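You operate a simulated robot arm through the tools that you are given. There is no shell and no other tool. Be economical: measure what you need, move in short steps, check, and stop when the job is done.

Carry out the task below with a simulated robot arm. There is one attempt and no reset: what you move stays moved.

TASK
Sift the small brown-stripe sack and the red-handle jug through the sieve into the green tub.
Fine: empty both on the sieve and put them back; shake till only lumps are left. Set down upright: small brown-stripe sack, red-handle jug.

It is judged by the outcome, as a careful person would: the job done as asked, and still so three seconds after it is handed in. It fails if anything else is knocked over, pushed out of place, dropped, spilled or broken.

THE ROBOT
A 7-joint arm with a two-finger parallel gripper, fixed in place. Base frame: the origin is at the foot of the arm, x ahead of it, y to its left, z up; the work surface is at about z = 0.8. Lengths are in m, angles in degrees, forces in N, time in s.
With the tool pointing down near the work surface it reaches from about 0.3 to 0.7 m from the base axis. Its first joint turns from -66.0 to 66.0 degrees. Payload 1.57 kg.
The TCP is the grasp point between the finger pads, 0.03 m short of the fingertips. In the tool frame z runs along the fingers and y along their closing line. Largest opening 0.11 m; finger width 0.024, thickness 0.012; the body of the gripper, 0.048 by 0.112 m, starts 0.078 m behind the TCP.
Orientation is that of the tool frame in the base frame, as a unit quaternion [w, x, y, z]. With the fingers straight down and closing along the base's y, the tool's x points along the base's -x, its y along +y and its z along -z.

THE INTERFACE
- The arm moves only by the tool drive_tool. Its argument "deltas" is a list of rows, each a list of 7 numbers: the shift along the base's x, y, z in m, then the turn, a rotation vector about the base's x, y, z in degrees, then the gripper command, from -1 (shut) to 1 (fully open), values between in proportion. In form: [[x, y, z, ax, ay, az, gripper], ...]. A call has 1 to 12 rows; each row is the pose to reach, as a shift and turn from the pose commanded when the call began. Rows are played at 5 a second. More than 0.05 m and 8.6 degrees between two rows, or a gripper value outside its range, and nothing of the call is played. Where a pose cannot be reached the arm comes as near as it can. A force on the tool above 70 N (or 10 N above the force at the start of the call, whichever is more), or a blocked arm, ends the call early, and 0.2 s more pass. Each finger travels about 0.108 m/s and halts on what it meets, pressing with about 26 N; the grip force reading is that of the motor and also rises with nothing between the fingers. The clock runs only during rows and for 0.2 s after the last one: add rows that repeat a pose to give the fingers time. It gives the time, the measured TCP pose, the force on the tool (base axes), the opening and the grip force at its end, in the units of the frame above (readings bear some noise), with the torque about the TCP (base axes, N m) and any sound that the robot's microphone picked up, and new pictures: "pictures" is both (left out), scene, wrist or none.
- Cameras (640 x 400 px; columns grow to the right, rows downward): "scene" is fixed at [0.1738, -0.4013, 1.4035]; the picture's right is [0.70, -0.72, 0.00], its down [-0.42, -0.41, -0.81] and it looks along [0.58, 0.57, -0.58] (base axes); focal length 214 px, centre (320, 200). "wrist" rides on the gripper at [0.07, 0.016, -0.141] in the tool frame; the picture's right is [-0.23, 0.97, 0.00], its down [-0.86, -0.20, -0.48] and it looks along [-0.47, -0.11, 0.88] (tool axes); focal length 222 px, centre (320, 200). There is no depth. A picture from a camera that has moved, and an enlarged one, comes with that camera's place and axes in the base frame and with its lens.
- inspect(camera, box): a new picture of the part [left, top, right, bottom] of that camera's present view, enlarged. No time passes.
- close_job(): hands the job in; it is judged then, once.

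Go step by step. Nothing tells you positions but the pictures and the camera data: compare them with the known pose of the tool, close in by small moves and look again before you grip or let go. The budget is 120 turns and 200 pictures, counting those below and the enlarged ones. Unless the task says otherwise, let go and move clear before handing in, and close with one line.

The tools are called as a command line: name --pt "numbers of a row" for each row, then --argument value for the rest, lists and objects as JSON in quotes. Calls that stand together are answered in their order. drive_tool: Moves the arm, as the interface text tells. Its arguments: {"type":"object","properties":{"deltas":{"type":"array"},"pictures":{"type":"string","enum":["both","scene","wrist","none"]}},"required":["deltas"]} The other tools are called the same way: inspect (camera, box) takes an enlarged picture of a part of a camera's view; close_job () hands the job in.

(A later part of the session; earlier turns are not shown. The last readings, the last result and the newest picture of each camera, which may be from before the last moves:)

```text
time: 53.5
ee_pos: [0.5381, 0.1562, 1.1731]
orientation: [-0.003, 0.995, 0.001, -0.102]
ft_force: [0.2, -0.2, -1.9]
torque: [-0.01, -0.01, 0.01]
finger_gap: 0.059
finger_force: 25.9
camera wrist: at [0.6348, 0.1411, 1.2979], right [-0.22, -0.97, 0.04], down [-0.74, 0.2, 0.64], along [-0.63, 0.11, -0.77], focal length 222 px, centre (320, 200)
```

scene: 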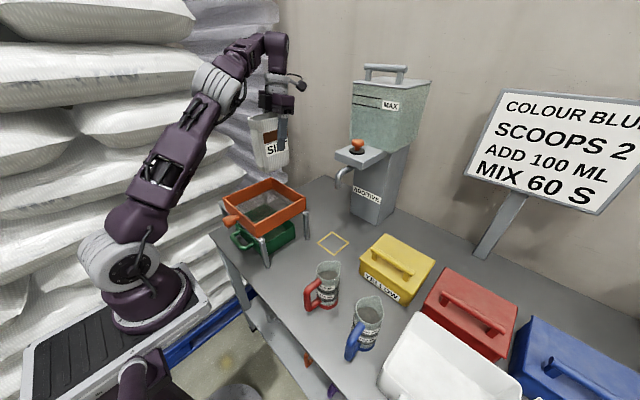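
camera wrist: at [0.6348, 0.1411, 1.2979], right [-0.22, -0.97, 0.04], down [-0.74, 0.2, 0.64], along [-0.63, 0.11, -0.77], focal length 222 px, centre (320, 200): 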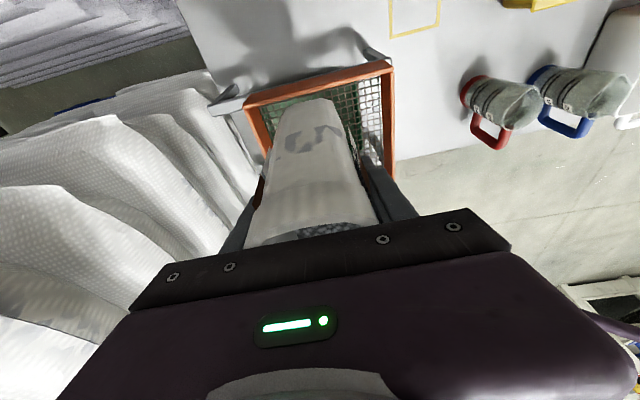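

The sack is over the sieve (y 0.05–0.25). I'll start tipping, pitching about -y.

drive_tool --pt "0.004 -0.006 0 0 -8 0 -1" --pt "0.004 -0.006 0 0 -16 0 -1" --pt "0.004 -0.006 0 0 -24 0 -1" --pt "0.004 -0.006 0 0 -31 0 -1" --pt "0.004 -0.006 0 0 -38 0 -1" --pt "0.004 -0.006 0 0 -43 0 -1" --pt "0.004 -0.006 0 0 -48 0 -1" --pt "0.004 -0.006 0 0 -52 0 -1" --pt "0.004 -0.006 0 0 -56 0 -1" --pt "0.004 -0.006 0 0 -60 0 -1" --pt "0.004 -0.006 0 0 -64 0 -1" --pt "0.004 -0.006 0 0 -68 0 -1" --pictures "scene"

inspect --camera "scene" --box '[200, 90, 360, 270]'

```text
time: 56.1
ee_pos: [0.5421, 0.1502, 1.173]
orientation: [-0.004, 0.881, 0.003, 0.473]
ft_force: [0.0, 0.2, -3.1]
torque: [0.01, -0.01, 0.04]
finger_gap: 0.0589
finger_force: 26.2
```

scene: 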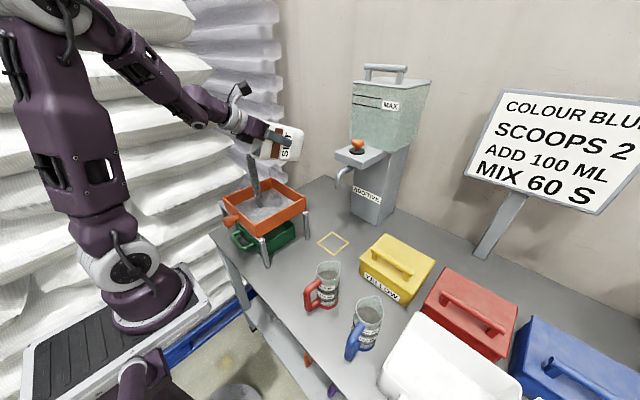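

```text
2.22 times, centred on (280, 180) of scene
camera zoom: at [0.1738, -0.4013, 1.4035], right [0.7, -0.72, 0.0], down [-0.42, -0.41, -0.81], along [0.58, 0.57, -0.58], focal length 477 px, centre (409, 244)
```

zoom: 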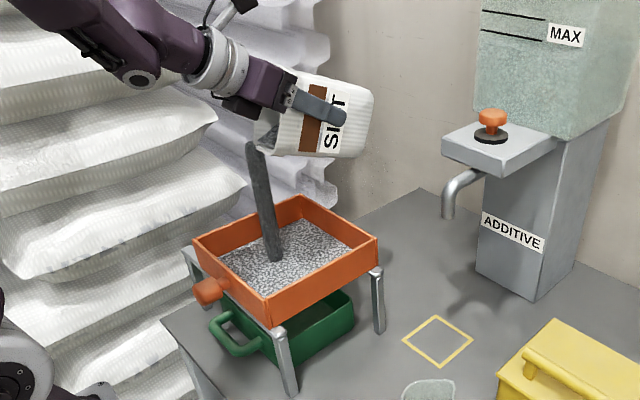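

The stream lands in the middle of the sieve. I'll keep tipping, easing back a little as the lip swings under.

drive_tool --pt "0 0 0 0 -4 0 -1" --pt "0 0 0 0 -8 0 -1" --pt "0 0 0 0 -12 0 -1" --pt "0 0 0 0 -16 0 -1" --pt "-0.005 0 0 0 -20 0 -1" --pt "-0.01 0 0 0 -25 0 -1" --pt "-0.015 0 0 0 -30 0 -1" --pt "-0.02 0 0 0 -35 0 -1" --pt "-0.025 0 0.005 0 -40 0 -1" --pt "-0.03 0 0.01 0 -45 0 -1" --pt "-0.035 0 0.015 0 -49 0 -1" --pt "-0.035 0 0.015 0 -49 0 -1" --pictures "scene"

inspect --camera "scene" --box '[200, 90, 360, 270]'

```text
time: 58.7
ee_pos: [0.5353, 0.1735, 1.1988]
orientation: [-0.002, 0.606, 0.003, 0.795]
ft_force: [0.5, 0.0, -1.1]
torque: [0.0, 0.01, 0.02]
finger_gap: 0.0581
finger_force: 25.2
out of reach, approached as far as the arm can: row 6, 7, 8, 9, 10, 11, 12
```

scene: 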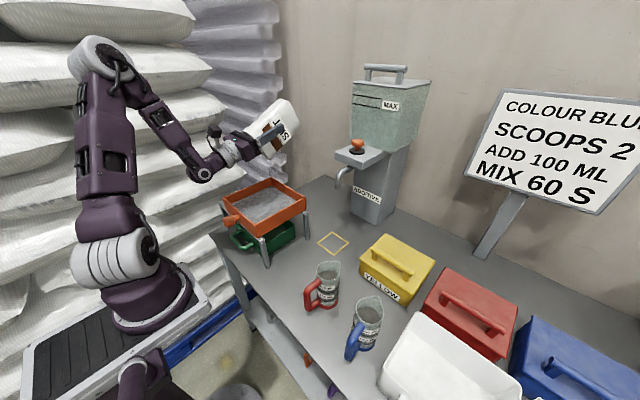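

```text
2.22 times, centred on (280, 180) of scene
camera zoom: at [0.1738, -0.4013, 1.4035], right [0.7, -0.72, 0.0], down [-0.42, -0.41, -0.81], along [0.58, 0.57, -0.58], focal length 477 px, centre (409, 244)
```

zoom: 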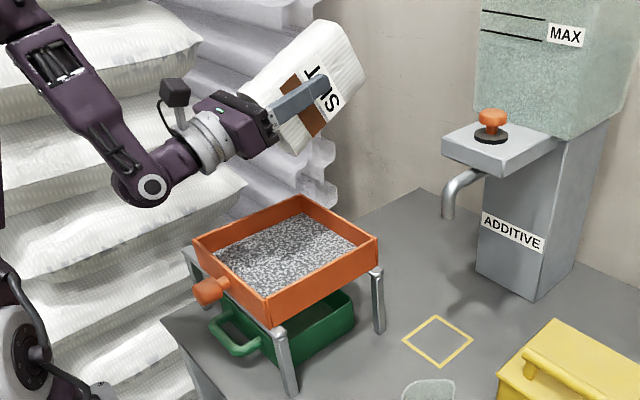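

Most of it is out. I'll tip further with a small shake to be sure it is empty.

drive_tool --pt "0.0 -0.01 0.01 0 -5 0 -1" --pt "0.0 -0.015 0.02 0 -10 0 -1" --pt "0.0 -0.02 0.03 0 -15 0 -1" --pt "0.0 -0.02 0.03 0 -20 0 -1" --pt "0.0 -0.02 0.03 0 -14 0 -1" --pt "0.0 -0.02 0.03 0 -20 0 -1" --pt "0.0 -0.02 0.03 0 -14 0 -1" --pt "0.0 -0.02 0.03 0 -20 0 -1" --pt "0.0 -0.02 0.03 0 -20 0 -1" --pictures "scene"

inspect --camera "scene" --box '[200, 90, 360, 270]'

```text
time: 60.7
ee_pos: [0.5359, 0.1544, 1.2266]
orientation: [-0.001, 0.459, 0.004, 0.889]
ft_force: [-0.1, 0.1, -1.7]
torque: [0.02, -0.04, 0.0]
finger_gap: 0.0581
finger_force: 26.3
out of reach, approached as far as the arm can: row 1
```

scene: 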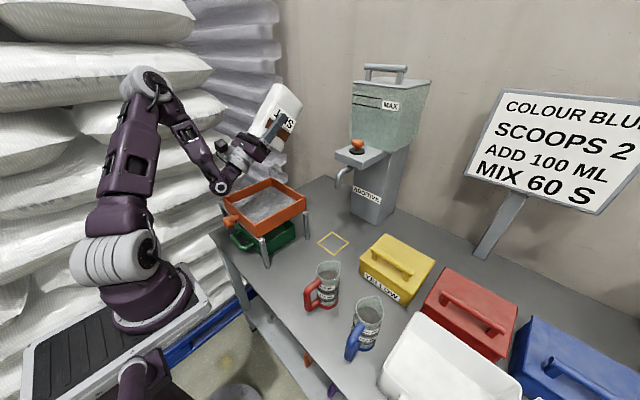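

```text
2.22 times, centred on (280, 180) of scene
camera zoom: at [0.1738, -0.4013, 1.4035], right [0.7, -0.72, 0.0], down [-0.42, -0.41, -0.81], along [0.58, 0.57, -0.58], focal length 477 px, centre (409, 244)
```

zoom: 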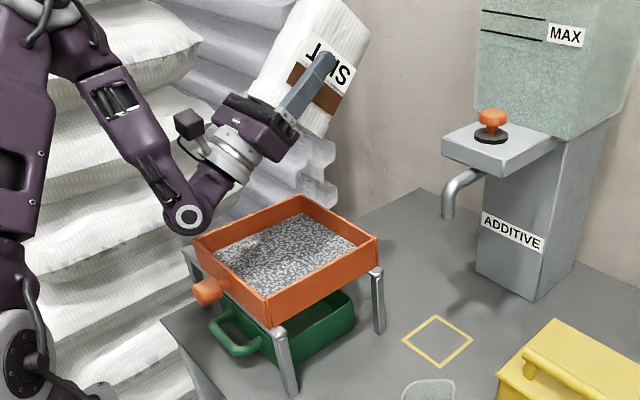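

It's empty at about 137° of tilt. Bringing it back upright now.

drive_tool --pt "0.0 0 0.01 0 8 0 -1" --pt "0.0 0 0.01 0 16 0 -1" --pt "0.0 0 0.01 0 24 0 -1" --pt "0.0 0 0 0 32 0 -1" --pt "0.0 0 0 0 40 0 -1" --pt "0.0 0 0 0 48 0 -1" --pt "0.0 0 0 0 56.5 0 -1" --pt "0.0 0 -0.01 0 65 0 -1" --pt "0.0 0 -0.01 0 73.5 0 -1" --pt "0 0 -0.02 0 82 0 -1" --pt "0 0 -0.02 0 90.5 0 -1" --pt "0 0 -0.02 0 99 0 -1" --pictures "none"

```text
time: 63.3
ee_pos: [0.535, 0.1525, 1.2069]
orientation: [-0.003, 0.974, 0.001, 0.227]
ft_force: [-0.1, 0.4, -1.3]
torque: [-0.01, 0.02, 0.01]
finger_gap: 0.058
finger_force: 26.1
out of reach, approached as far as the arm can: row 2, 3
```

Finishing the upright turn and moving back above the sack's original spot.

drive_tool --pt "0 0 0 0 8 0 -1" --pt "0 0 0 0 16 0 -1" --pt "0 0 0 0 24 0 -1" --pt "0 0 0 0 32 0 -1" --pt "0 0 0 0 37.9 0 -1" --pt "-0.02 -0.04 0 1 37.9 -3 -1" --pt "-0.04 -0.085 0 2.15 37.9 -6.25 -1" --pt "-0.06 -0.125 -0.01 2.15 37.9 -6.25 -1" --pt "-0.08 -0.165 -0.03 2.15 37.9 -6.25 -1" --pt "-0.0985 -0.205 -0.05 2.15 37.9 -6.25 -1" --pt "-0.0985 -0.2117 -0.09 2.15 37.9 -6.25 -1" --pt "-0.0985 -0.2117 -0.094 2.15 37.9 -6.25 -1" --pictures "both"

```text
time: 65.9
ee_pos: [0.4376, -0.0593, 1.1124]
orientation: [-0.009, 0.993, -0.056, -0.1]
ft_force: [-0.7, 0.5, -0.9]
torque: [0.01, 0.0, 0.01]
finger_gap: 0.0581
finger_force: 26.4
out of reach, approached as far as the arm can: row 5
camera wrist: at [0.5298, -0.0864, 1.2373], right [-0.33, -0.94, 0.04], down [-0.72, 0.28, 0.64], along [-0.62, 0.18, -0.77], focal length 222 px, centre (320, 200)
```

scene: 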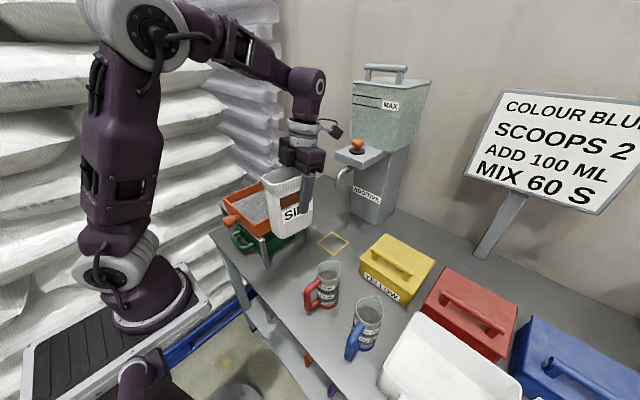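
wrist: 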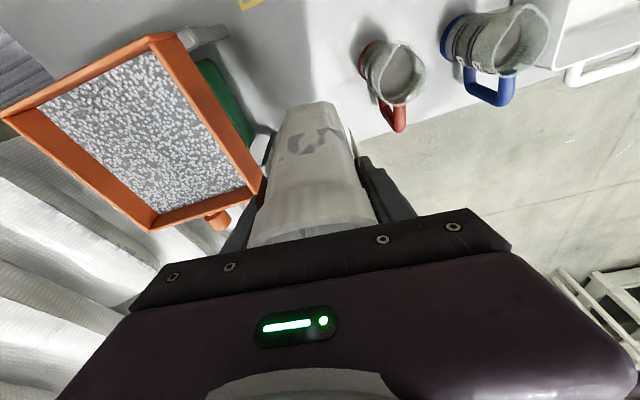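

The pose matches the lift pose. Lowering onto the original spot, slowly at the end.

drive_tool --pt "-0.001 0 -0.04 0 0 0 -1" --pt "-0.001 0 -0.08 0 0 0 -1" --pt "-0.001 0 -0.12 0 0 0 -1" --pt "-0.001 0 -0.16 0 0 0 -1" --pt "-0.001 0 -0.19 0 0 0 -1" --pt "-0.001 0 -0.205 0 0 0 -1" --pt "-0.001 0 -0.212 0 0 0 -1" --pt "-0.001 0 -0.216 0 0 0 -1" --pt "-0.001 0 -0.219 0 0 0 -1" --pt "-0.001 0 -0.219 0 0 0 -1" --pictures "scene"

inspect --camera "scene" --box '[240, 210, 340, 300]'

```text
time: 68.1
ee_pos: [0.4362, -0.0589, 0.8952]
orientation: [-0.009, 0.993, -0.056, -0.101]
ft_force: [0.1, -0.1, -1.0]
torque: [0.0, -0.02, -0.01]
finger_gap: 0.0577
finger_force: 25.7
```

scene: 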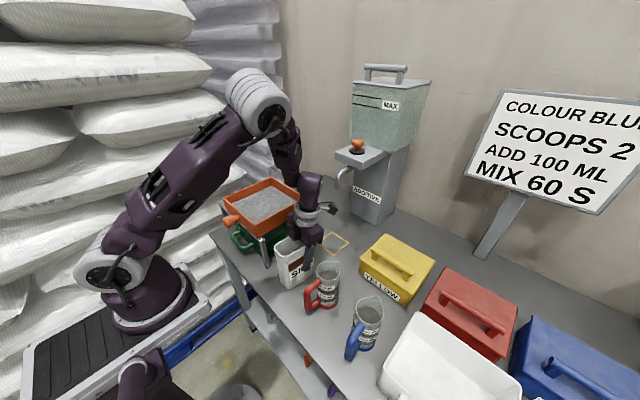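

```text
4.44 times, centred on (290, 255) of scene
camera zoom: at [0.1738, -0.4013, 1.4035], right [0.7, -0.72, 0.0], down [-0.42, -0.41, -0.81], along [0.58, 0.57, -0.58], focal length 953 px, centre (453, -44)
```

zoom: 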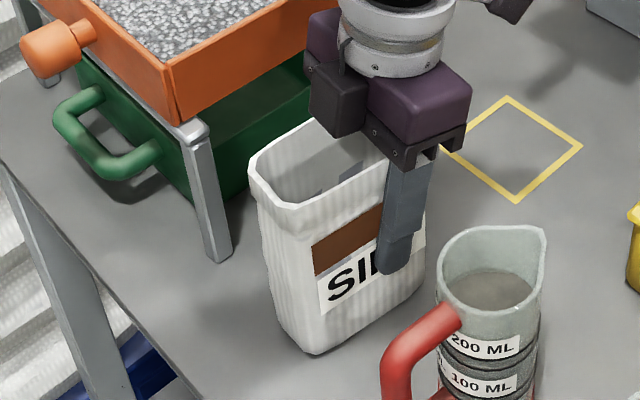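

The sack is empty but still hanging a millimetre or so. I'll lower to contact.

drive_tool --pt "0 0 -0.0015 0 0 0 -1" --pt "0 0 -0.003 0 0 0 -1" --pt "0 0 -0.003 0 0 0 -1" --pictures "none"

```text
time: 68.9
ee_pos: [0.4361, -0.0595, 0.8931]
orientation: [-0.009, 0.993, -0.056, -0.1]
ft_force: [-4.9, 4.8, 36.7]
torque: [-0.57, -0.09, 0.21]
finger_gap: 0.0578
finger_force: 25.5
```

Contact. I'll ease off slightly and open.

drive_tool --pt "0 0 0.001 0 0 0 -1" --pt "0 0 0.001 0 0 0 -0.1" --pt "0 0 0.001 0 0 0 0.3" --pt "0 0 0.001 0 0 0 0.7" --pt "0 0 0.001 0 0 0 0.85" --pt "0 0 0.001 0 0 0 0.85" --pictures "both"

```text
time: 70.3
ee_pos: [0.4358, -0.0595, 0.8922]
orientation: [-0.009, 0.993, -0.056, -0.101]
ft_force: [0.2, 0.5, -0.1]
torque: [0.05, 0.03, 0.0]
finger_gap: 0.1019
finger_force: 0.0
camera wrist: at [0.5295, -0.086, 1.0178], right [-0.33, -0.94, 0.04], down [-0.71, 0.28, 0.64], along [-0.62, 0.18, -0.77], focal length 222 px, centre (320, 200)
```

scene: 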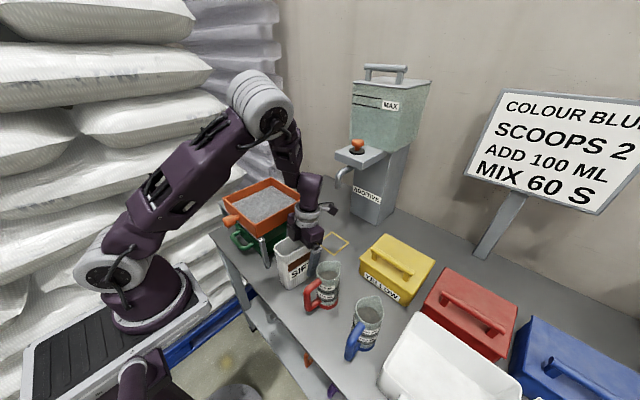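
wrist: 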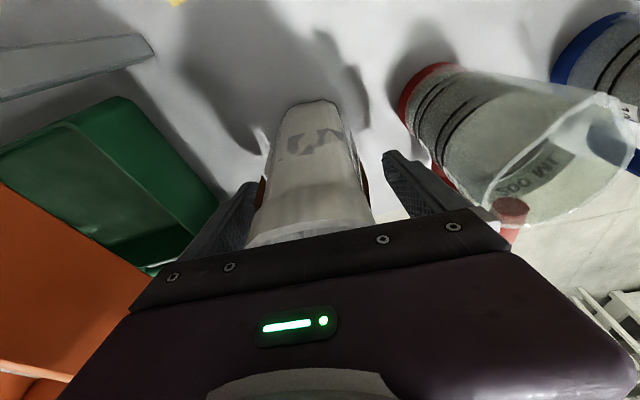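

Released; the sack stands upright. I'll rise straight up, then turn the gripper back by -180° about vertical, which also turns the 12° back tilt into a forward tilt for the jug handle.

drive_tool --pt "0 0 0.04 0 0 0 0.85" --pt "0 0 0.09 0 0 0 0.85" --pt "0 0 0.14 0 0 0 0.85" --pt "0 0 0.19 0 0 0 0.85" --pt "0 0 0.24 0 0 0 0.85" --pt "0 0 0.26 0 0 -8 0.85" --pt "0 0 0.26 0 0 -16 0.85" --pt "0 0 0.26 0 0 -24 0.85" --pt "0 0 0.26 0 0 -32 0.85" --pt "0 0 0.26 0 0 -40 0.85" --pt "0 0 0.26 0 0 -48 0.85" --pt "0 0 0.26 0 0 -56 0.85" --pictures "scene"

```text
time: 72.9
ee_pos: [0.436, -0.0586, 1.1531]
orientation: [-0.055, 0.85, -0.516, -0.085]
ft_force: [0.1, -1.8, 0.1]
torque: [0.0, 0.01, 0.0]
finger_gap: 0.1017
finger_force: 0.0
```

scene: 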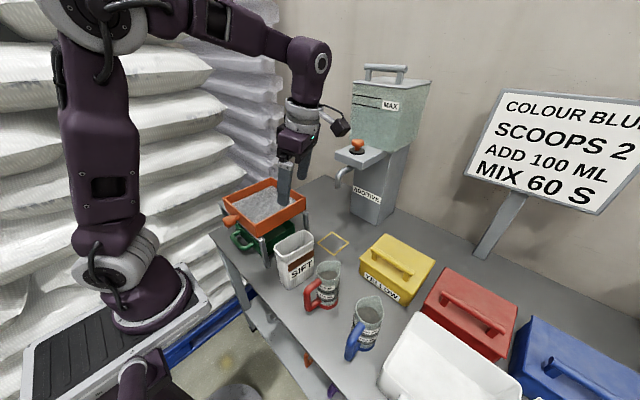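

drive_tool --pt "0 -0.01 0 0 0 -8.5 0.85" --pt "-0.005 -0.02 0 0 0 -17 0.85" --pt "-0.01 -0.03 0 0 0 -25.5 0.85" --pt "-0.015 -0.04 0 0 0 -34 0.85" --pt "-0.02 -0.05 0 0 0 -42.5 0.85" --pt "-0.025 -0.06 0 0 0 -51 0.85" --pt "-0.03 -0.07 0 0 0 -59.5 0.85" --pt "-0.035 -0.08 0 0 0 -68 0.85" --pt "-0.04 -0.09 0 0 0 -76.5 0.85" --pt "-0.045 -0.1 0 0 0 -85 0.85" --pt "-0.05 -0.105 0 0 0 -93.5 0.85" --pt "-0.055 -0.105 0 0 0 -102 0.85" --pictures "both"

```text
time: 75.5
ee_pos: [0.3795, -0.1646, 1.1518]
orientation: [0.1, -0.133, 0.986, 0.01]
ft_force: [-0.2, 0.2, 0.2]
torque: [-0.01, 0.01, -0.01]
finger_gap: 0.1019
finger_force: 0.0
camera wrist: at [0.2819, -0.1722, 1.2778], right [-0.04, 1.0, 0.04], down [0.77, 0.01, 0.64], along [0.64, 0.06, -0.77], focal length 222 px, centre (320, 200)
```

scene: 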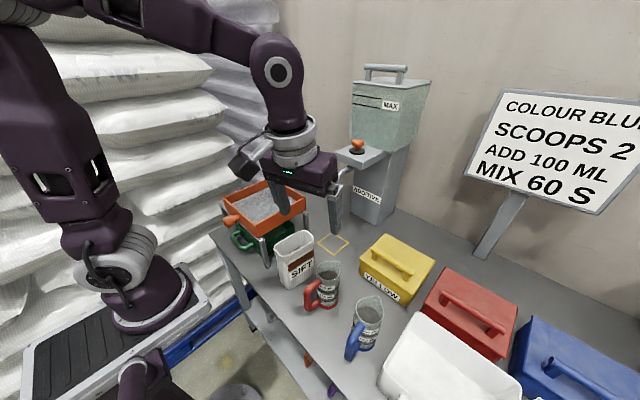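
wrist: 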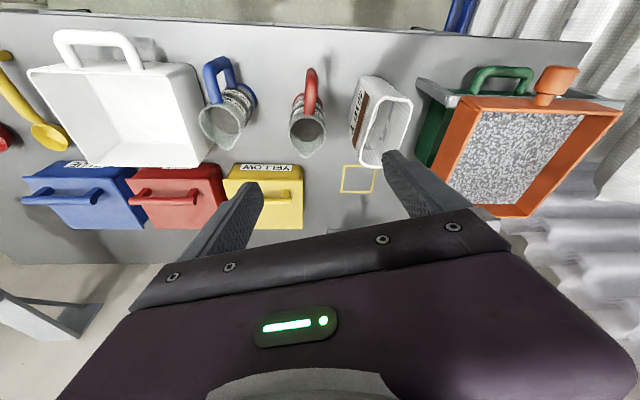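

inspect --camera "wrist" --box '[260, 50, 420, 180]'

inspect --camera "scene" --box '[270, 230, 370, 330]'

```text
3.08 times, centred on (340, 115) of wrist
camera zoom: at [0.2819, -0.1722, 1.2778], right [-0.04, 1.0, 0.04], down [0.77, 0.01, 0.64], along [0.64, 0.06, -0.77], focal length 684 px, centre (258, 462)
```

zoom: 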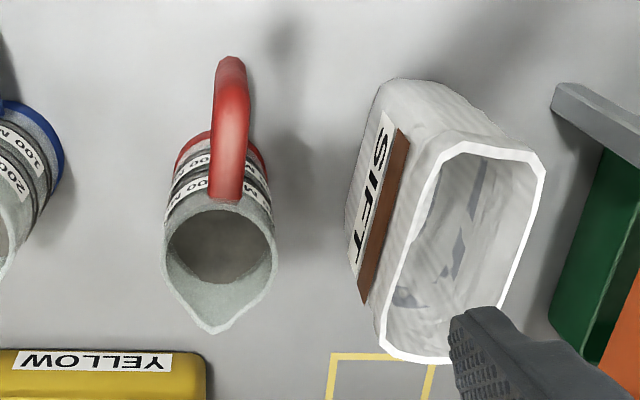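

```text
4.00 times, centred on (320, 280) of scene
camera zoom: at [0.1738, -0.4013, 1.4035], right [0.7, -0.72, 0.0], down [-0.42, -0.41, -0.81], along [0.58, 0.57, -0.58], focal length 858 px, centre (320, -120)
```

zoom: 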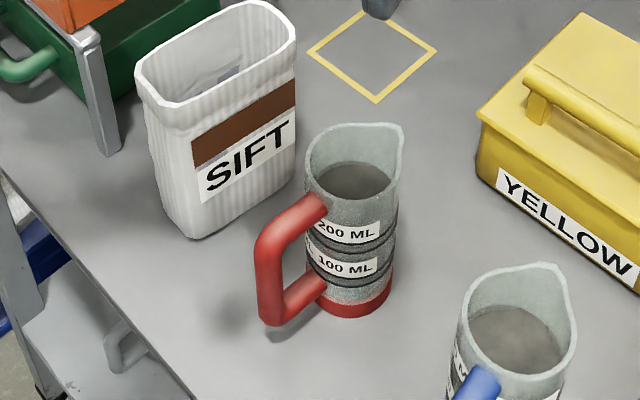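

The red jug's axis is near (0.427, -0.171), its rim at z≈0.93, and the handle's outer bar near (0.362, -0.167). I'll align over the handle, narrow the gripper a bit, and check.

drive_tool --pt "-0.005 0 -0.03 0 0 -6.3 0.6" --pt "-0.01 -0.001 -0.07 0 0 -12.6 0.3" --pt "-0.0175 -0.0024 -0.11 0 0 -18.7 0.3" --pt "-0.0175 -0.0024 -0.14 0 0 -18.7 0.3" --pt "-0.0175 -0.0024 -0.15 0 0 -18.7 0.3" --pictures "both"

inspect --camera "wrist" --box '[220, 0, 440, 210]'

inspect --camera "scene" --box '[260, 210, 360, 310]'

```text
time: 76.7
ee_pos: [0.3635, -0.1675, 1.0035]
orientation: [0.1, 0.029, 0.995, -0.007]
ft_force: [-1.0, 0.6, -0.3]
torque: [0.0, 0.01, 0.02]
finger_gap: 0.0712
finger_force: 0.0
camera wrist: at [0.2678, -0.143, 1.1279], right [0.28, 0.96, 0.04], down [0.73, -0.24, 0.64], along [0.63, -0.15, -0.77], focal length 222 px, centre (320, 200)
```

scene: 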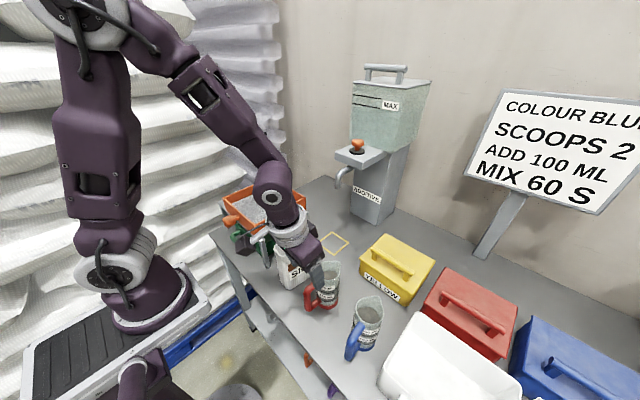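
wrist: 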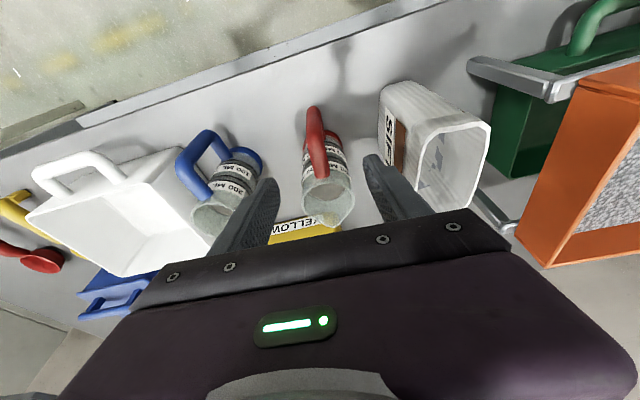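

```text
1.90 times, centred on (330, 105) of wrist
camera zoom: at [0.2678, -0.143, 1.1279], right [0.28, 0.96, 0.04], down [0.73, -0.24, 0.64], along [0.63, -0.15, -0.77], focal length 423 px, centre (301, 381)
```

zoom: 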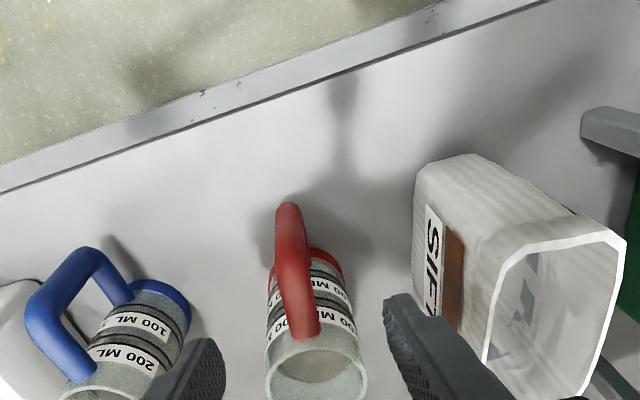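

```text
4.00 times, centred on (310, 260) of scene
camera zoom: at [0.1738, -0.4013, 1.4035], right [0.7, -0.72, 0.0], down [-0.42, -0.41, -0.81], along [0.58, 0.57, -0.58], focal length 858 px, centre (360, -40)
```

zoom: 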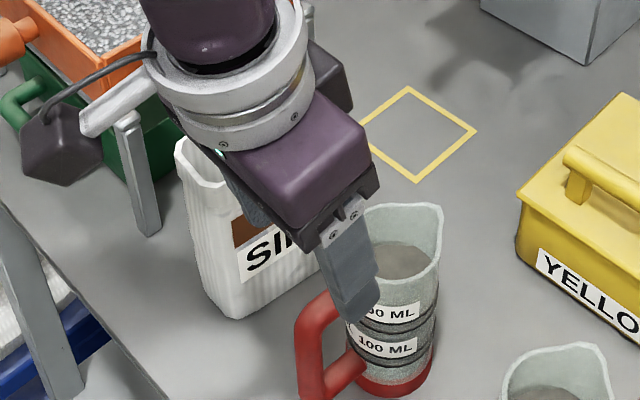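

The handle bar is at about (0.366, -0.169), nearly centred. Descending to grip it at z≈0.875.

drive_tool --pt "0.002 -0.002 -0.04 0 0 0 0.3" --pt "0.0035 -0.002 -0.08 0 0 0 0.3" --pt "0.0035 -0.002 -0.11 0 0 0 0.3" --pt "0.0035 -0.002 -0.1285 0 0 0 0.3" --pt "0.0035 -0.002 -0.1285 0 0 0 0.3" --pictures "both"

inspect --camera "scene" --box '[260, 230, 360, 330]'

```text
time: 77.9
ee_pos: [0.3683, -0.1676, 0.8739]
orientation: [0.101, 0.027, 0.995, -0.006]
ft_force: [-0.1, 0.9, -0.8]
torque: [-0.02, 0.0, -0.02]
finger_gap: 0.0714
finger_force: 0.0
camera wrist: at [0.2707, -0.1442, 0.9991], right [0.28, 0.96, 0.04], down [0.73, -0.24, 0.64], along [0.63, -0.15, -0.77], focal length 222 px, centre (320, 200)
```

scene: 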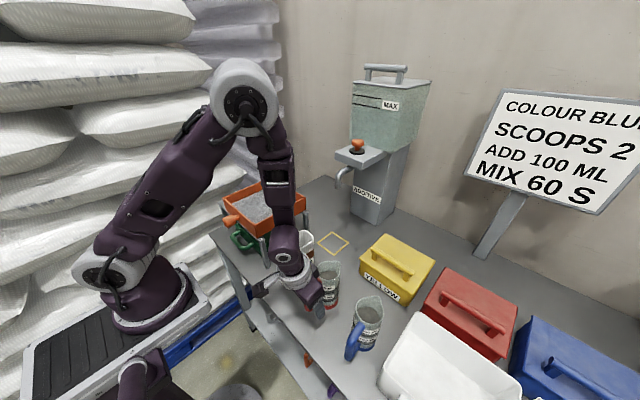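
wrist: 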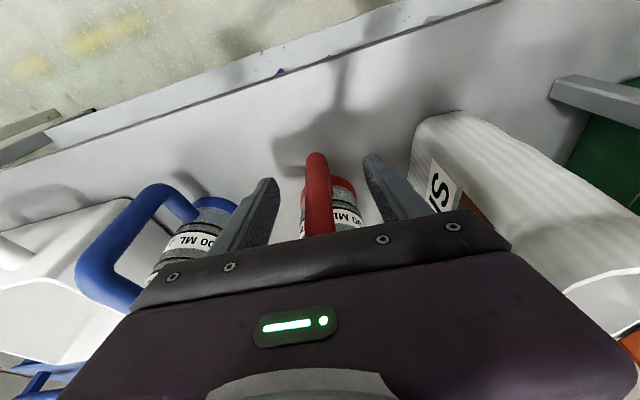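

```text
4.00 times, centred on (310, 280) of scene
camera zoom: at [0.1738, -0.4013, 1.4035], right [0.7, -0.72, 0.0], down [-0.42, -0.41, -0.81], along [0.58, 0.57, -0.58], focal length 858 px, centre (360, -120)
```

zoom: 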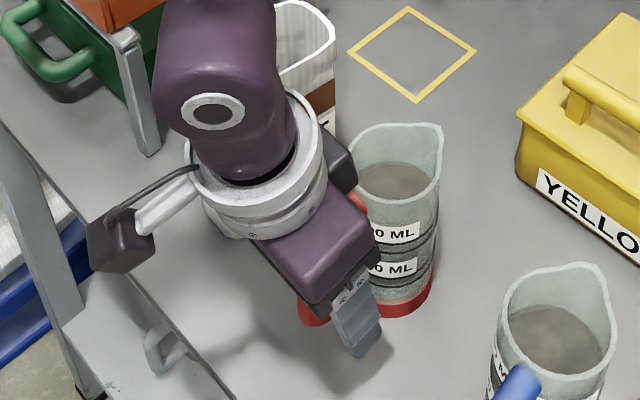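

The handle is centred between the fingers. Closing.

drive_tool --pt "0 0 0 0 0 0 0.0" --pt "0 0 0 0 0 0 -0.4" --pt "0 0 0 0 0 0 -1" --pt "0 0 0 0 0 0 -1" --pt "0 0 0 0 0 0 -1" --pictures "none"

```text
time: 79.1
ee_pos: [0.3661, -0.167, 0.874]
orientation: [0.101, 0.027, 0.994, -0.007]
ft_force: [-0.2, -0.4, -0.4]
torque: [0.02, 0.07, -0.01]
finger_gap: 0.0178
finger_force: 26.1
```

Gripped on an 18 mm bar. Lifting gently.

drive_tool --pt "0 0 0.004 0 0 0 -1" --pt "0 0 0.01 0 0 0 -1" --pt "0 0 0.02 0 0 0 -1" --pt "0 0 0.035 0 0 0 -1" --pt "0 0 0.05 0 0 0 -1" --pt "0 0 0.05 0 0 0 -1" --pictures "scene"

inspect --camera "scene" --box '[260, 210, 360, 310]'

```text
time: 80.5
ee_pos: [0.367, -0.1682, 0.9248]
orientation: [0.1, 0.027, 0.995, -0.006]
ft_force: [-0.1, -0.3, -1.6]
torque: [0.03, 0.09, 0.01]
finger_gap: 0.0175
finger_force: 26.1
```

scene: 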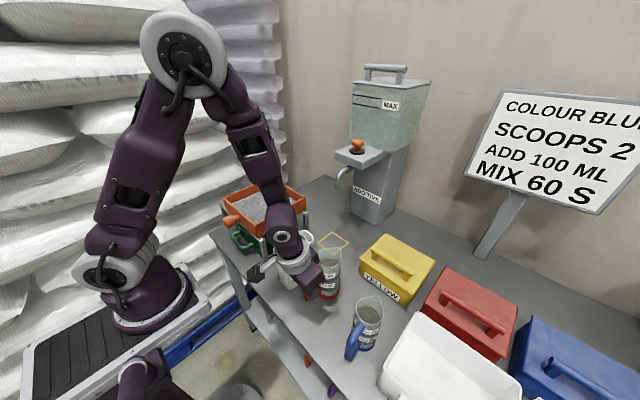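

```text
4.00 times, centred on (310, 260) of scene
camera zoom: at [0.1738, -0.4013, 1.4035], right [0.7, -0.72, 0.0], down [-0.42, -0.41, -0.81], along [0.58, 0.57, -0.58], focal length 858 px, centre (360, -40)
```

zoom: 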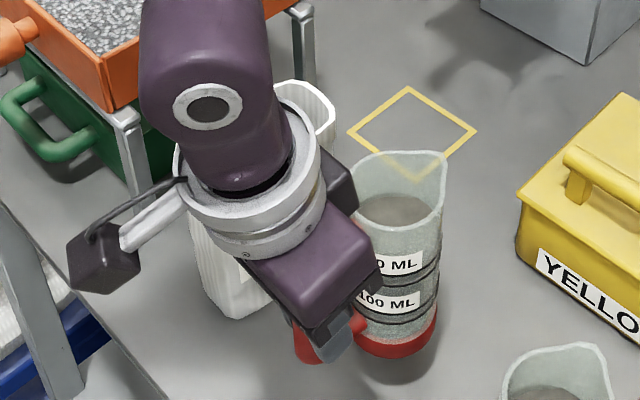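

Upright and secure. I'll raise it, then turn 180° about vertical while moving toward the sieve so the spout ends up facing the robot.

drive_tool --pt "0 0 0.04 0 0 0 -1" --pt "0 0 0.08 0 0 0 -1" --pt "0 0 0.12 0 0 0 -1" --pt "0 0 0.16 0 0 0 -1" --pt "0.01 0.01 0.2 0 0 4 -1" --pt "0.02 0.02 0.235 0 0 12 -1" --pt "0.03 0.03 0.245 0 0 20 -1" --pt "0.04 0.045 0.245 0 0 28 -1" --pt "0.05 0.06 0.245 0 0 36 -1" --pt "0.06 0.08 0.245 0 0 44 -1" --pt "0.07 0.1 0.245 0 0 52 -1" --pt "0.08 0.12 0.245 0 0 60 -1" --pictures "scene"

```text
time: 83.1
ee_pos: [0.4466, -0.048, 1.1705]
orientation: [0.091, -0.474, 0.875, 0.045]
ft_force: [0.3, 1.2, -1.2]
torque: [-0.09, 0.05, 0.01]
finger_gap: 0.0177
finger_force: 25.9
```

scene: 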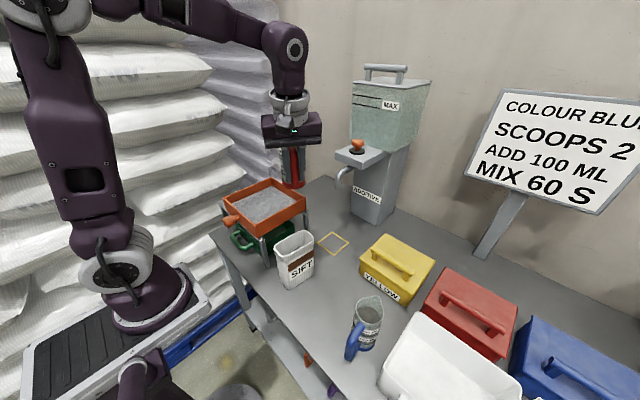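

drive_tool --pt "0.01 0.01 0.01 0 0 8.3 -1" --pt "0.02 0.02 0.02 0 0 16.6 -1" --pt "0.03 0.03 0.02 0 0 24.9 -1" --pt "0.04 0.045 0.02 0 0 33.2 -1" --pt "0.05 0.06 0.02 0 0 41.5 -1" --pt "0.06 0.08 0.02 0 0 49.8 -1" --pt "0.07 0.1 0.02 0 0 58.1 -1" --pt "0.08 0.12 0.02 0 0 66.4 -1" --pt "0.09 0.14 0.02 0 0 74.7 -1" --pt "0.1 0.16 0.02 0 0 83 -1" --pt "0.104 0.18 0.02 0 0 91.3 -1" --pt "0.104 0.198 0.02 0 0 99.6 -1" --pictures "none"

```text
time: 85.7
ee_pos: [0.5496, 0.1509, 1.1877]
orientation: [-0.023, 0.974, -0.202, -0.098]
ft_force: [-0.2, -0.1, -1.6]
torque: [-0.05, -0.1, -0.02]
finger_gap: 0.0175
finger_force: 26.1
```

drive_tool --pt "0 0 0 0 0 8 -1" --pt "0 0 0 0 0 16 -1" --pt "0 0 0 0 0 23.5 -1" --pt "0 0 0 0 0 23.5 -1" --pictures "both"

inspect --camera "scene" --box '[200, 90, 360, 270]'

```text
time: 86.7
ee_pos: [0.5417, 0.1423, 1.1842]
orientation: [-0.003, 0.995, 0.0, -0.101]
ft_force: [-0.5, -0.9, -1.7]
torque: [0.0, -0.13, 0.03]
finger_gap: 0.0177
finger_force: 26.1
out of reach, approached as far as the arm can: row 1, 2, 3, 4
camera wrist: at [0.6371, 0.1265, 1.3095], right [-0.22, -0.97, 0.04], down [-0.74, 0.19, 0.64], along [-0.63, 0.11, -0.77], focal length 222 px, centre (320, 200)
```

scene: 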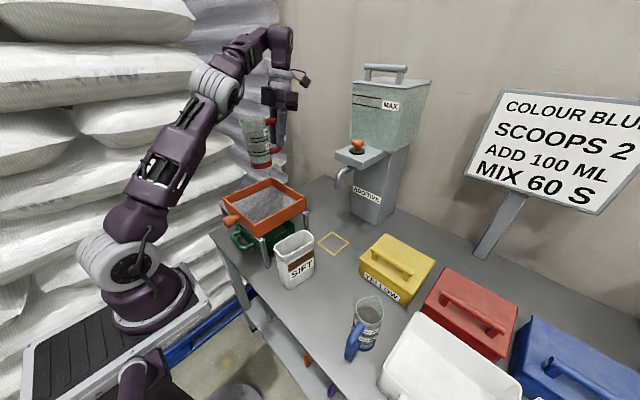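
wrist: 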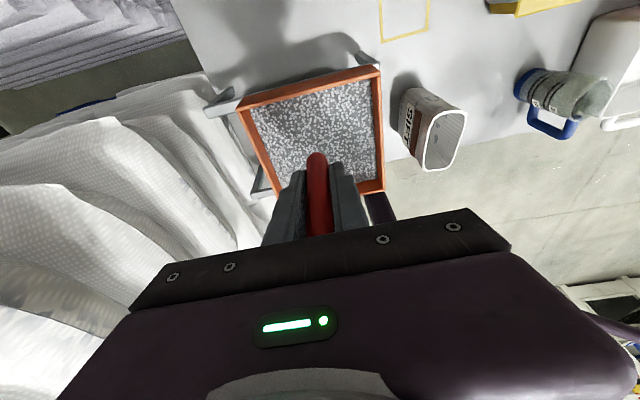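

```text
2.22 times, centred on (280, 180) of scene
camera zoom: at [0.1738, -0.4013, 1.4035], right [0.7, -0.72, 0.0], down [-0.42, -0.41, -0.81], along [0.58, 0.57, -0.58], focal length 477 px, centre (409, 244)
```

zoom: 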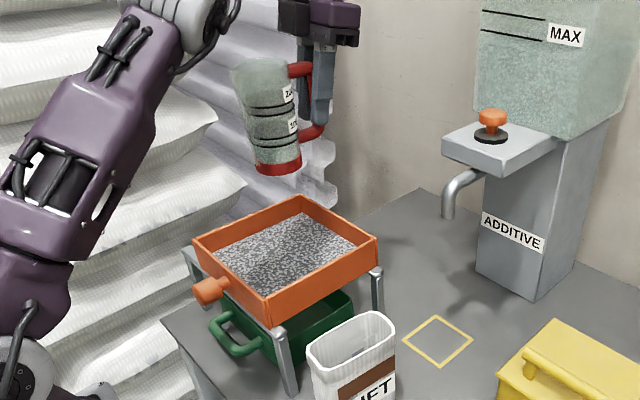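

The jug is over the sieve with its spout toward the robot. Starting to tip.

drive_tool --pt "0.0 0 0 0 -8 0 -1" --pt "0.005 0.003 0 0 -16 0 -1" --pt "0.01 0.006 0 0 -24 0 -1" --pt "0.015 0.006 0 0 -31 0 -1" --pt "0.015 0.006 0 0 -38 0 -1" --pt "0.015 0.006 0 0 -43 0 -1" --pt "0.015 0.006 0 0 -48 0 -1" --pt "0.015 0.006 0 0 -52 0 -1" --pt "0.015 0.006 0 0 -56 0 -1" --pt "0.015 0.006 0 0 -60 0 -1" --pt "0.015 0.006 0 0 -64 0 -1" --pt "0.015 0.006 0 0 -68 0 -1" --pictures "scene"

inspect --camera "scene" --box '[200, 90, 360, 270]'

```text
time: 89.3
ee_pos: [0.5561, 0.1469, 1.1842]
orientation: [-0.004, 0.881, 0.002, 0.472]
ft_force: [-0.5, 0.1, -2.3]
torque: [-0.03, -0.04, -0.01]
finger_gap: 0.0176
finger_force: 25.5
```

scene: 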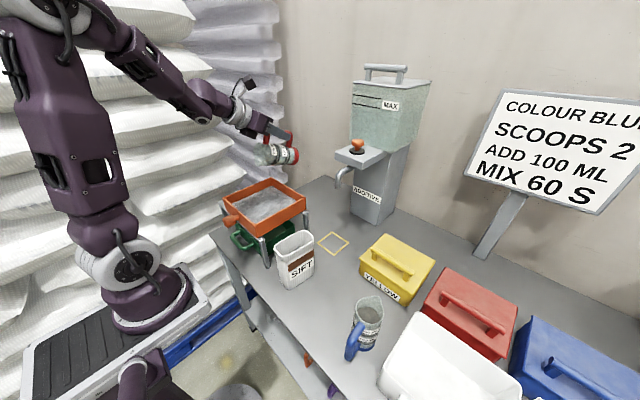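

```text
2.22 times, centred on (280, 180) of scene
camera zoom: at [0.1738, -0.4013, 1.4035], right [0.7, -0.72, 0.0], down [-0.42, -0.41, -0.81], along [0.58, 0.57, -0.58], focal length 477 px, centre (409, 244)
```

zoom: 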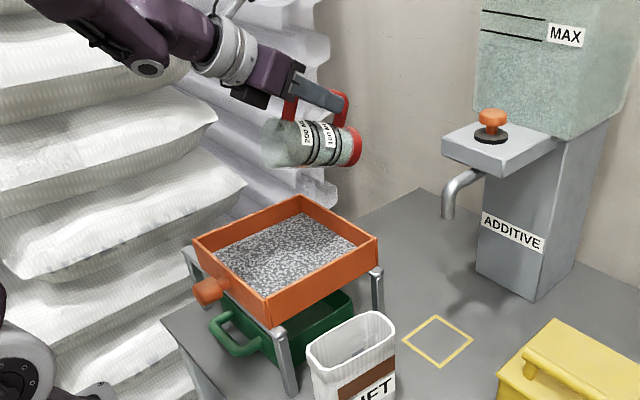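

No flow yet; the spout is right over the middle. I'll tip on slowly.

drive_tool --pt "0 0 0 0 -3 0 -1" --pt "0 0 0 0 -6 0 -1" --pt "0 0 0 0 -9 0 -1" --pt "0 0 0 0 -12 0 -1" --pt "0 0 0 0 -15 0 -1" --pt "0 0 0 0 -18 0 -1" --pt "0 0 0 0 -21 0 -1" --pt "0 0 0 0 -24 0 -1" --pictures "scene"

inspect --camera "scene" --box '[200, 90, 360, 270]'

```text
time: 91.1
ee_pos: [0.557, 0.1484, 1.1858]
orientation: [-0.003, 0.763, 0.002, 0.646]
ft_force: [-0.8, -0.4, -1.5]
torque: [0.02, 0.02, 0.02]
finger_gap: 0.0173
finger_force: 25.6
```

scene: 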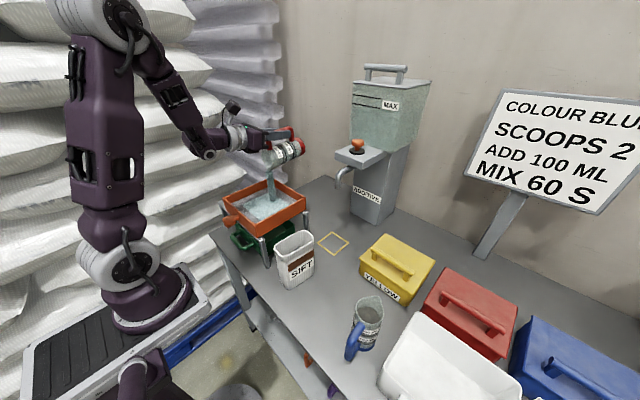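

```text
2.22 times, centred on (280, 180) of scene
camera zoom: at [0.1738, -0.4013, 1.4035], right [0.7, -0.72, 0.0], down [-0.42, -0.41, -0.81], along [0.58, 0.57, -0.58], focal length 477 px, centre (409, 244)
```

zoom: 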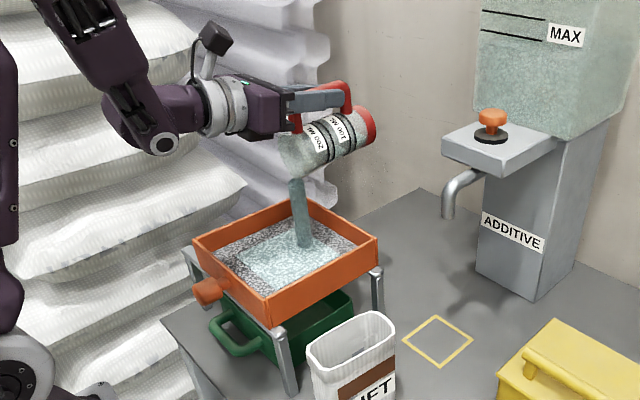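

It's flowing into the sieve. Continuing, drifting back slightly to keep the stream central.

drive_tool --pt "-0.005 0 0 0 -3 0 -1" --pt "-0.01 0 0 0 -6 0 -1" --pt "-0.01 0 0 0 -9 0 -1" --pt "-0.015 0 0.005 0 -12 0 -1" --pt "-0.015 0 0.01 0 -15 0 -1" --pt "-0.02 0 0.015 0 -19 0 -1" --pt "-0.02 0 0.02 0 -23 0 -1" --pt "-0.02 0 0.025 0 -27 0 -1" --pt "-0.02 0 0.03 0 -31 0 -1" --pt "-0.02 0 0.035 0 -36 0 -1" --pt "-0.02 0 0.04 0 -40 0 -1" --pt "-0.02 0 0.04 0 -40 0 -1" --pictures "scene"

inspect --camera "scene" --box '[200, 90, 360, 270]'

```text
time: 93.7
ee_pos: [0.5352, 0.1489, 1.2248]
orientation: [-0.001, 0.496, 0.003, 0.868]
ft_force: [-0.1, 0.4, -1.0]
torque: [-0.02, 0.03, 0.0]
finger_gap: 0.0178
finger_force: 26.2
out of reach, approached as far as the arm can: row 3, 4, 5, 6, 7, 8, 9, 10
```

scene: 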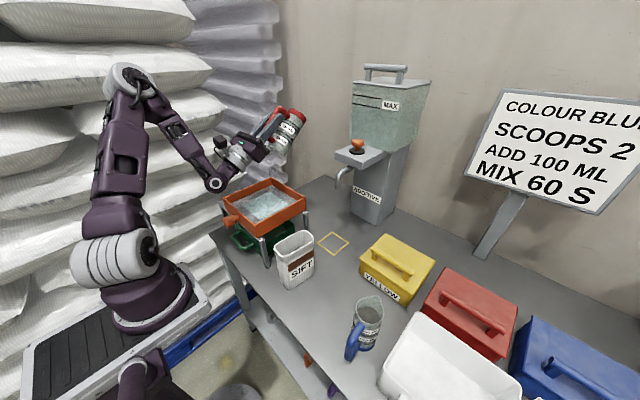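

```text
2.22 times, centred on (280, 180) of scene
camera zoom: at [0.1738, -0.4013, 1.4035], right [0.7, -0.72, 0.0], down [-0.42, -0.41, -0.81], along [0.58, 0.57, -0.58], focal length 477 px, centre (409, 244)
```

zoom: 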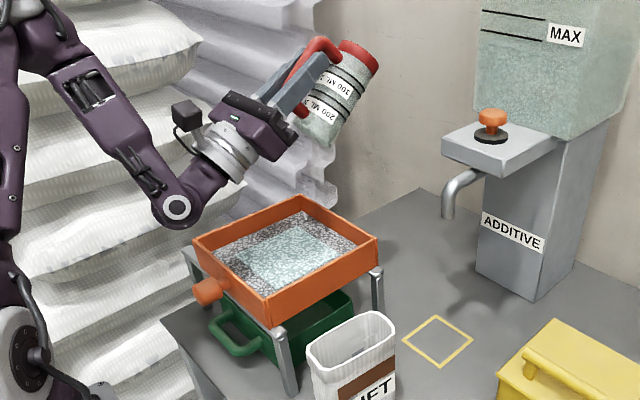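

Nothing is flowing any more. A short wiggle for any remainder, then I start back toward upright.

drive_tool --pt "0 0 0 0 6 0 -1" --pt "0 0 0 0 0 0 -1" --pt "0 0 0 0 6 0 -1" --pt "0 0 0 0 0 0 -1" --pt "0.0 0 0.0 0 8.3 0 -1" --pt "0.0 0 0 0 16.6 0 -1" --pt "0.0 0 0 0 25 0 -1" --pt "0.0 0 0 0 33.3 0 -1" --pt "0.0 0 0 0 41.6 0 -1" --pt "0.0 0 0 0 50 0 -1" --pt "0.0 0 -0.01 0 58.3 0 -1" --pt "0.0 0 -0.01 0 66.6 0 -1" --pictures "none"

```text
time: 96.3
ee_pos: [0.5363, 0.1488, 1.2132]
orientation: [-0.003, 0.892, 0.001, 0.451]
ft_force: [-0.3, 0.1, -1.7]
torque: [-0.01, -0.04, -0.01]
finger_gap: 0.0173
finger_force: 26.1
out of reach, approached as far as the arm can: row 1, 3, 5, 6, 7
```

drive_tool --pt "0 0 0 0 8.2 0 -1" --pt "0 0 0 0 16.3 0 -1" --pt "-0.005 0 0 0 24.5 0 -1" --pt "-0.01 0 0 0 32.6 0 -1" --pt "-0.015 0 -0.005 0 40.8 0 -1" --pt "-0.02 0 -0.01 0 49 0 -1" --pt "-0.025 -0.005 -0.015 0 57 0 -1" --pt "-0.03 -0.01 -0.02 0 65.2 0 -1" --pt "-0.03 -0.01 -0.02 0 65.2 0 -1" --pictures "none"

```text
time: 98.3
ee_pos: [0.5063, 0.1389, 1.1939]
orientation: [-0.003, 0.995, 0.0, -0.101]
ft_force: [0.0, 0.2, -1.3]
torque: [-0.01, -0.11, 0.0]
finger_gap: 0.0176
finger_force: 26.2
```

Upright. Turning back -180° while moving toward the jug's place.

drive_tool --pt "0 0 0 0 0 -8.3 -1" --pt "0 -0.01 0 0 0 -16.6 -1" --pt "-0.005 -0.02 0 0 0 -24.9 -1" --pt "-0.01 -0.035 0 0 0 -33.2 -1" --pt "-0.015 -0.05 0 0 0 -41.5 -1" --pt "-0.02 -0.07 0 0 0 -49.8 -1" --pt "-0.025 -0.09 0 0 0 -58.1 -1" --pt "-0.03 -0.11 0 0 0 -66.4 -1" --pt "-0.035 -0.13 0 0 0 -74.7 -1" --pt "-0.04 -0.15 -0.005 0 0 -83 -1" --pt "-0.05 -0.17 -0.01 0 0 -91.3 -1" --pt "-0.061 -0.187 -0.015 0 0 -99.6 -1" --pictures "none"

```text
time: 100.9
ee_pos: [0.4455, -0.0498, 1.1799]
orientation: [0.078, -0.641, 0.761, 0.061]
ft_force: [-0.2, -0.5, -1.2]
torque: [-0.05, 0.01, 0.01]
finger_gap: 0.0176
finger_force: 25.5
```

drive_tool --pt "-0.008 -0.012 0 0 0 -8.3 -1" --pt "-0.016 -0.024 0 0 0 -16.6 -1" --pt "-0.024 -0.036 0 0 0 -24.9 -1" --pt "-0.032 -0.048 0 0 0 -33.2 -1" --pt "-0.04 -0.06 0 0 0 -41.5 -1" --pt "-0.048 -0.072 0 0 0 -49.8 -1" --pt "-0.056 -0.084 0 0 0 -58.1 -1" --pt "-0.064 -0.096 0 0 0 -66.4 -1" --pt "-0.072 -0.108 -0.02 0 0 -75 -1" --pt "-0.079 -0.118 -0.06 0 0 -83.5 -1" --pt "-0.079 -0.118 -0.1 0 0 -83.5 -1" --pt "-0.079 -0.118 -0.14 0 0 -83.5 -1" --pictures "scene"

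inspect --camera "scene" --box '[260, 190, 380, 310]'

```text
time: 103.5
ee_pos: [0.366, -0.1665, 1.0394]
orientation: [0.099, 0.027, 0.995, -0.006]
ft_force: [-0.1, 0.4, -2.0]
torque: [0.02, 0.07, 0.03]
finger_gap: 0.0179
finger_force: 26.5
```

scene: 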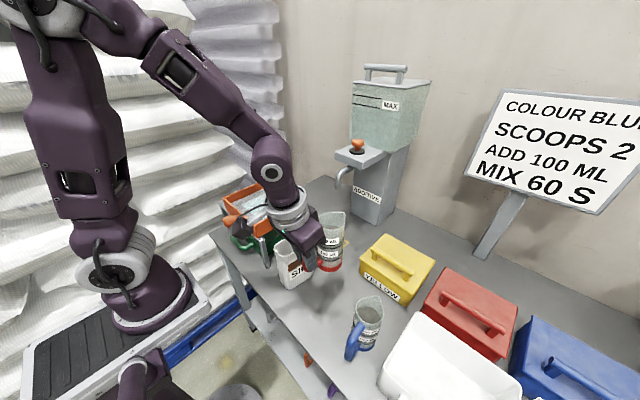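

```text
3.33 times, centred on (320, 250) of scene
camera zoom: at [0.1738, -0.4013, 1.4035], right [0.7, -0.72, 0.0], down [-0.42, -0.41, -0.81], along [0.58, 0.57, -0.58], focal length 715 px, centre (320, 33)
```

zoom: 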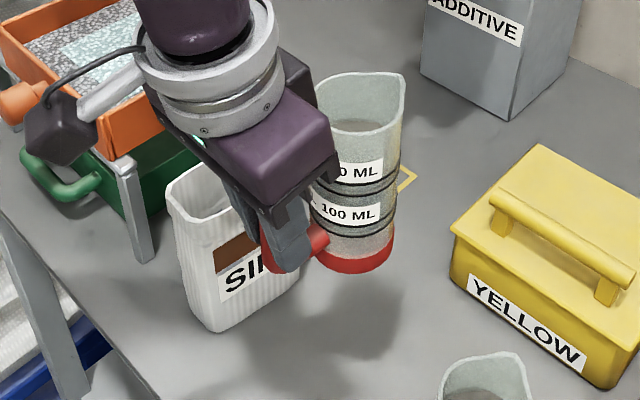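

Before putting it down, I'll look closely inside the jug to confirm it's empty.

inspect --camera "scene" --box '[305, 205, 350, 245]'

inspect --camera "scene" --box '[340, 285, 390, 330]'

```text
10.00 times, centred on (328, 225) of scene
camera zoom: at [0.1738, -0.4013, 1.4035], right [0.7, -0.72, 0.0], down [-0.42, -0.41, -0.81], along [0.58, 0.57, -0.58], focal length 2145 px, centre (245, -50)
```

zoom: 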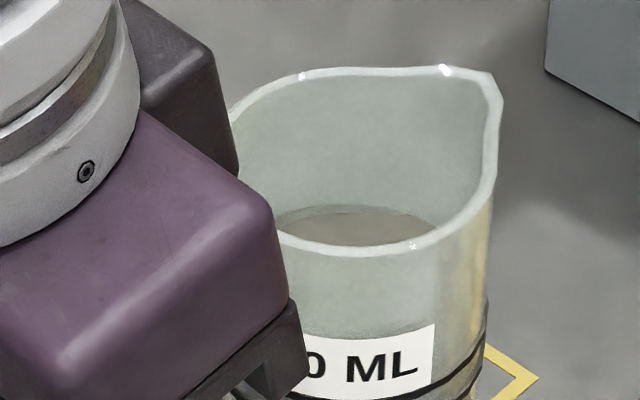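

```text
8.89 times, centred on (365, 308) of scene
camera zoom: at [0.1738, -0.4013, 1.4035], right [0.7, -0.72, 0.0], down [-0.42, -0.41, -0.81], along [0.58, 0.57, -0.58], focal length 1906 px, centre (-80, -756)
```

zoom: 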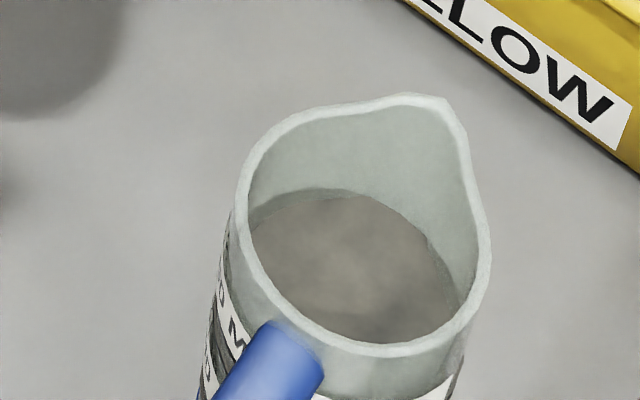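

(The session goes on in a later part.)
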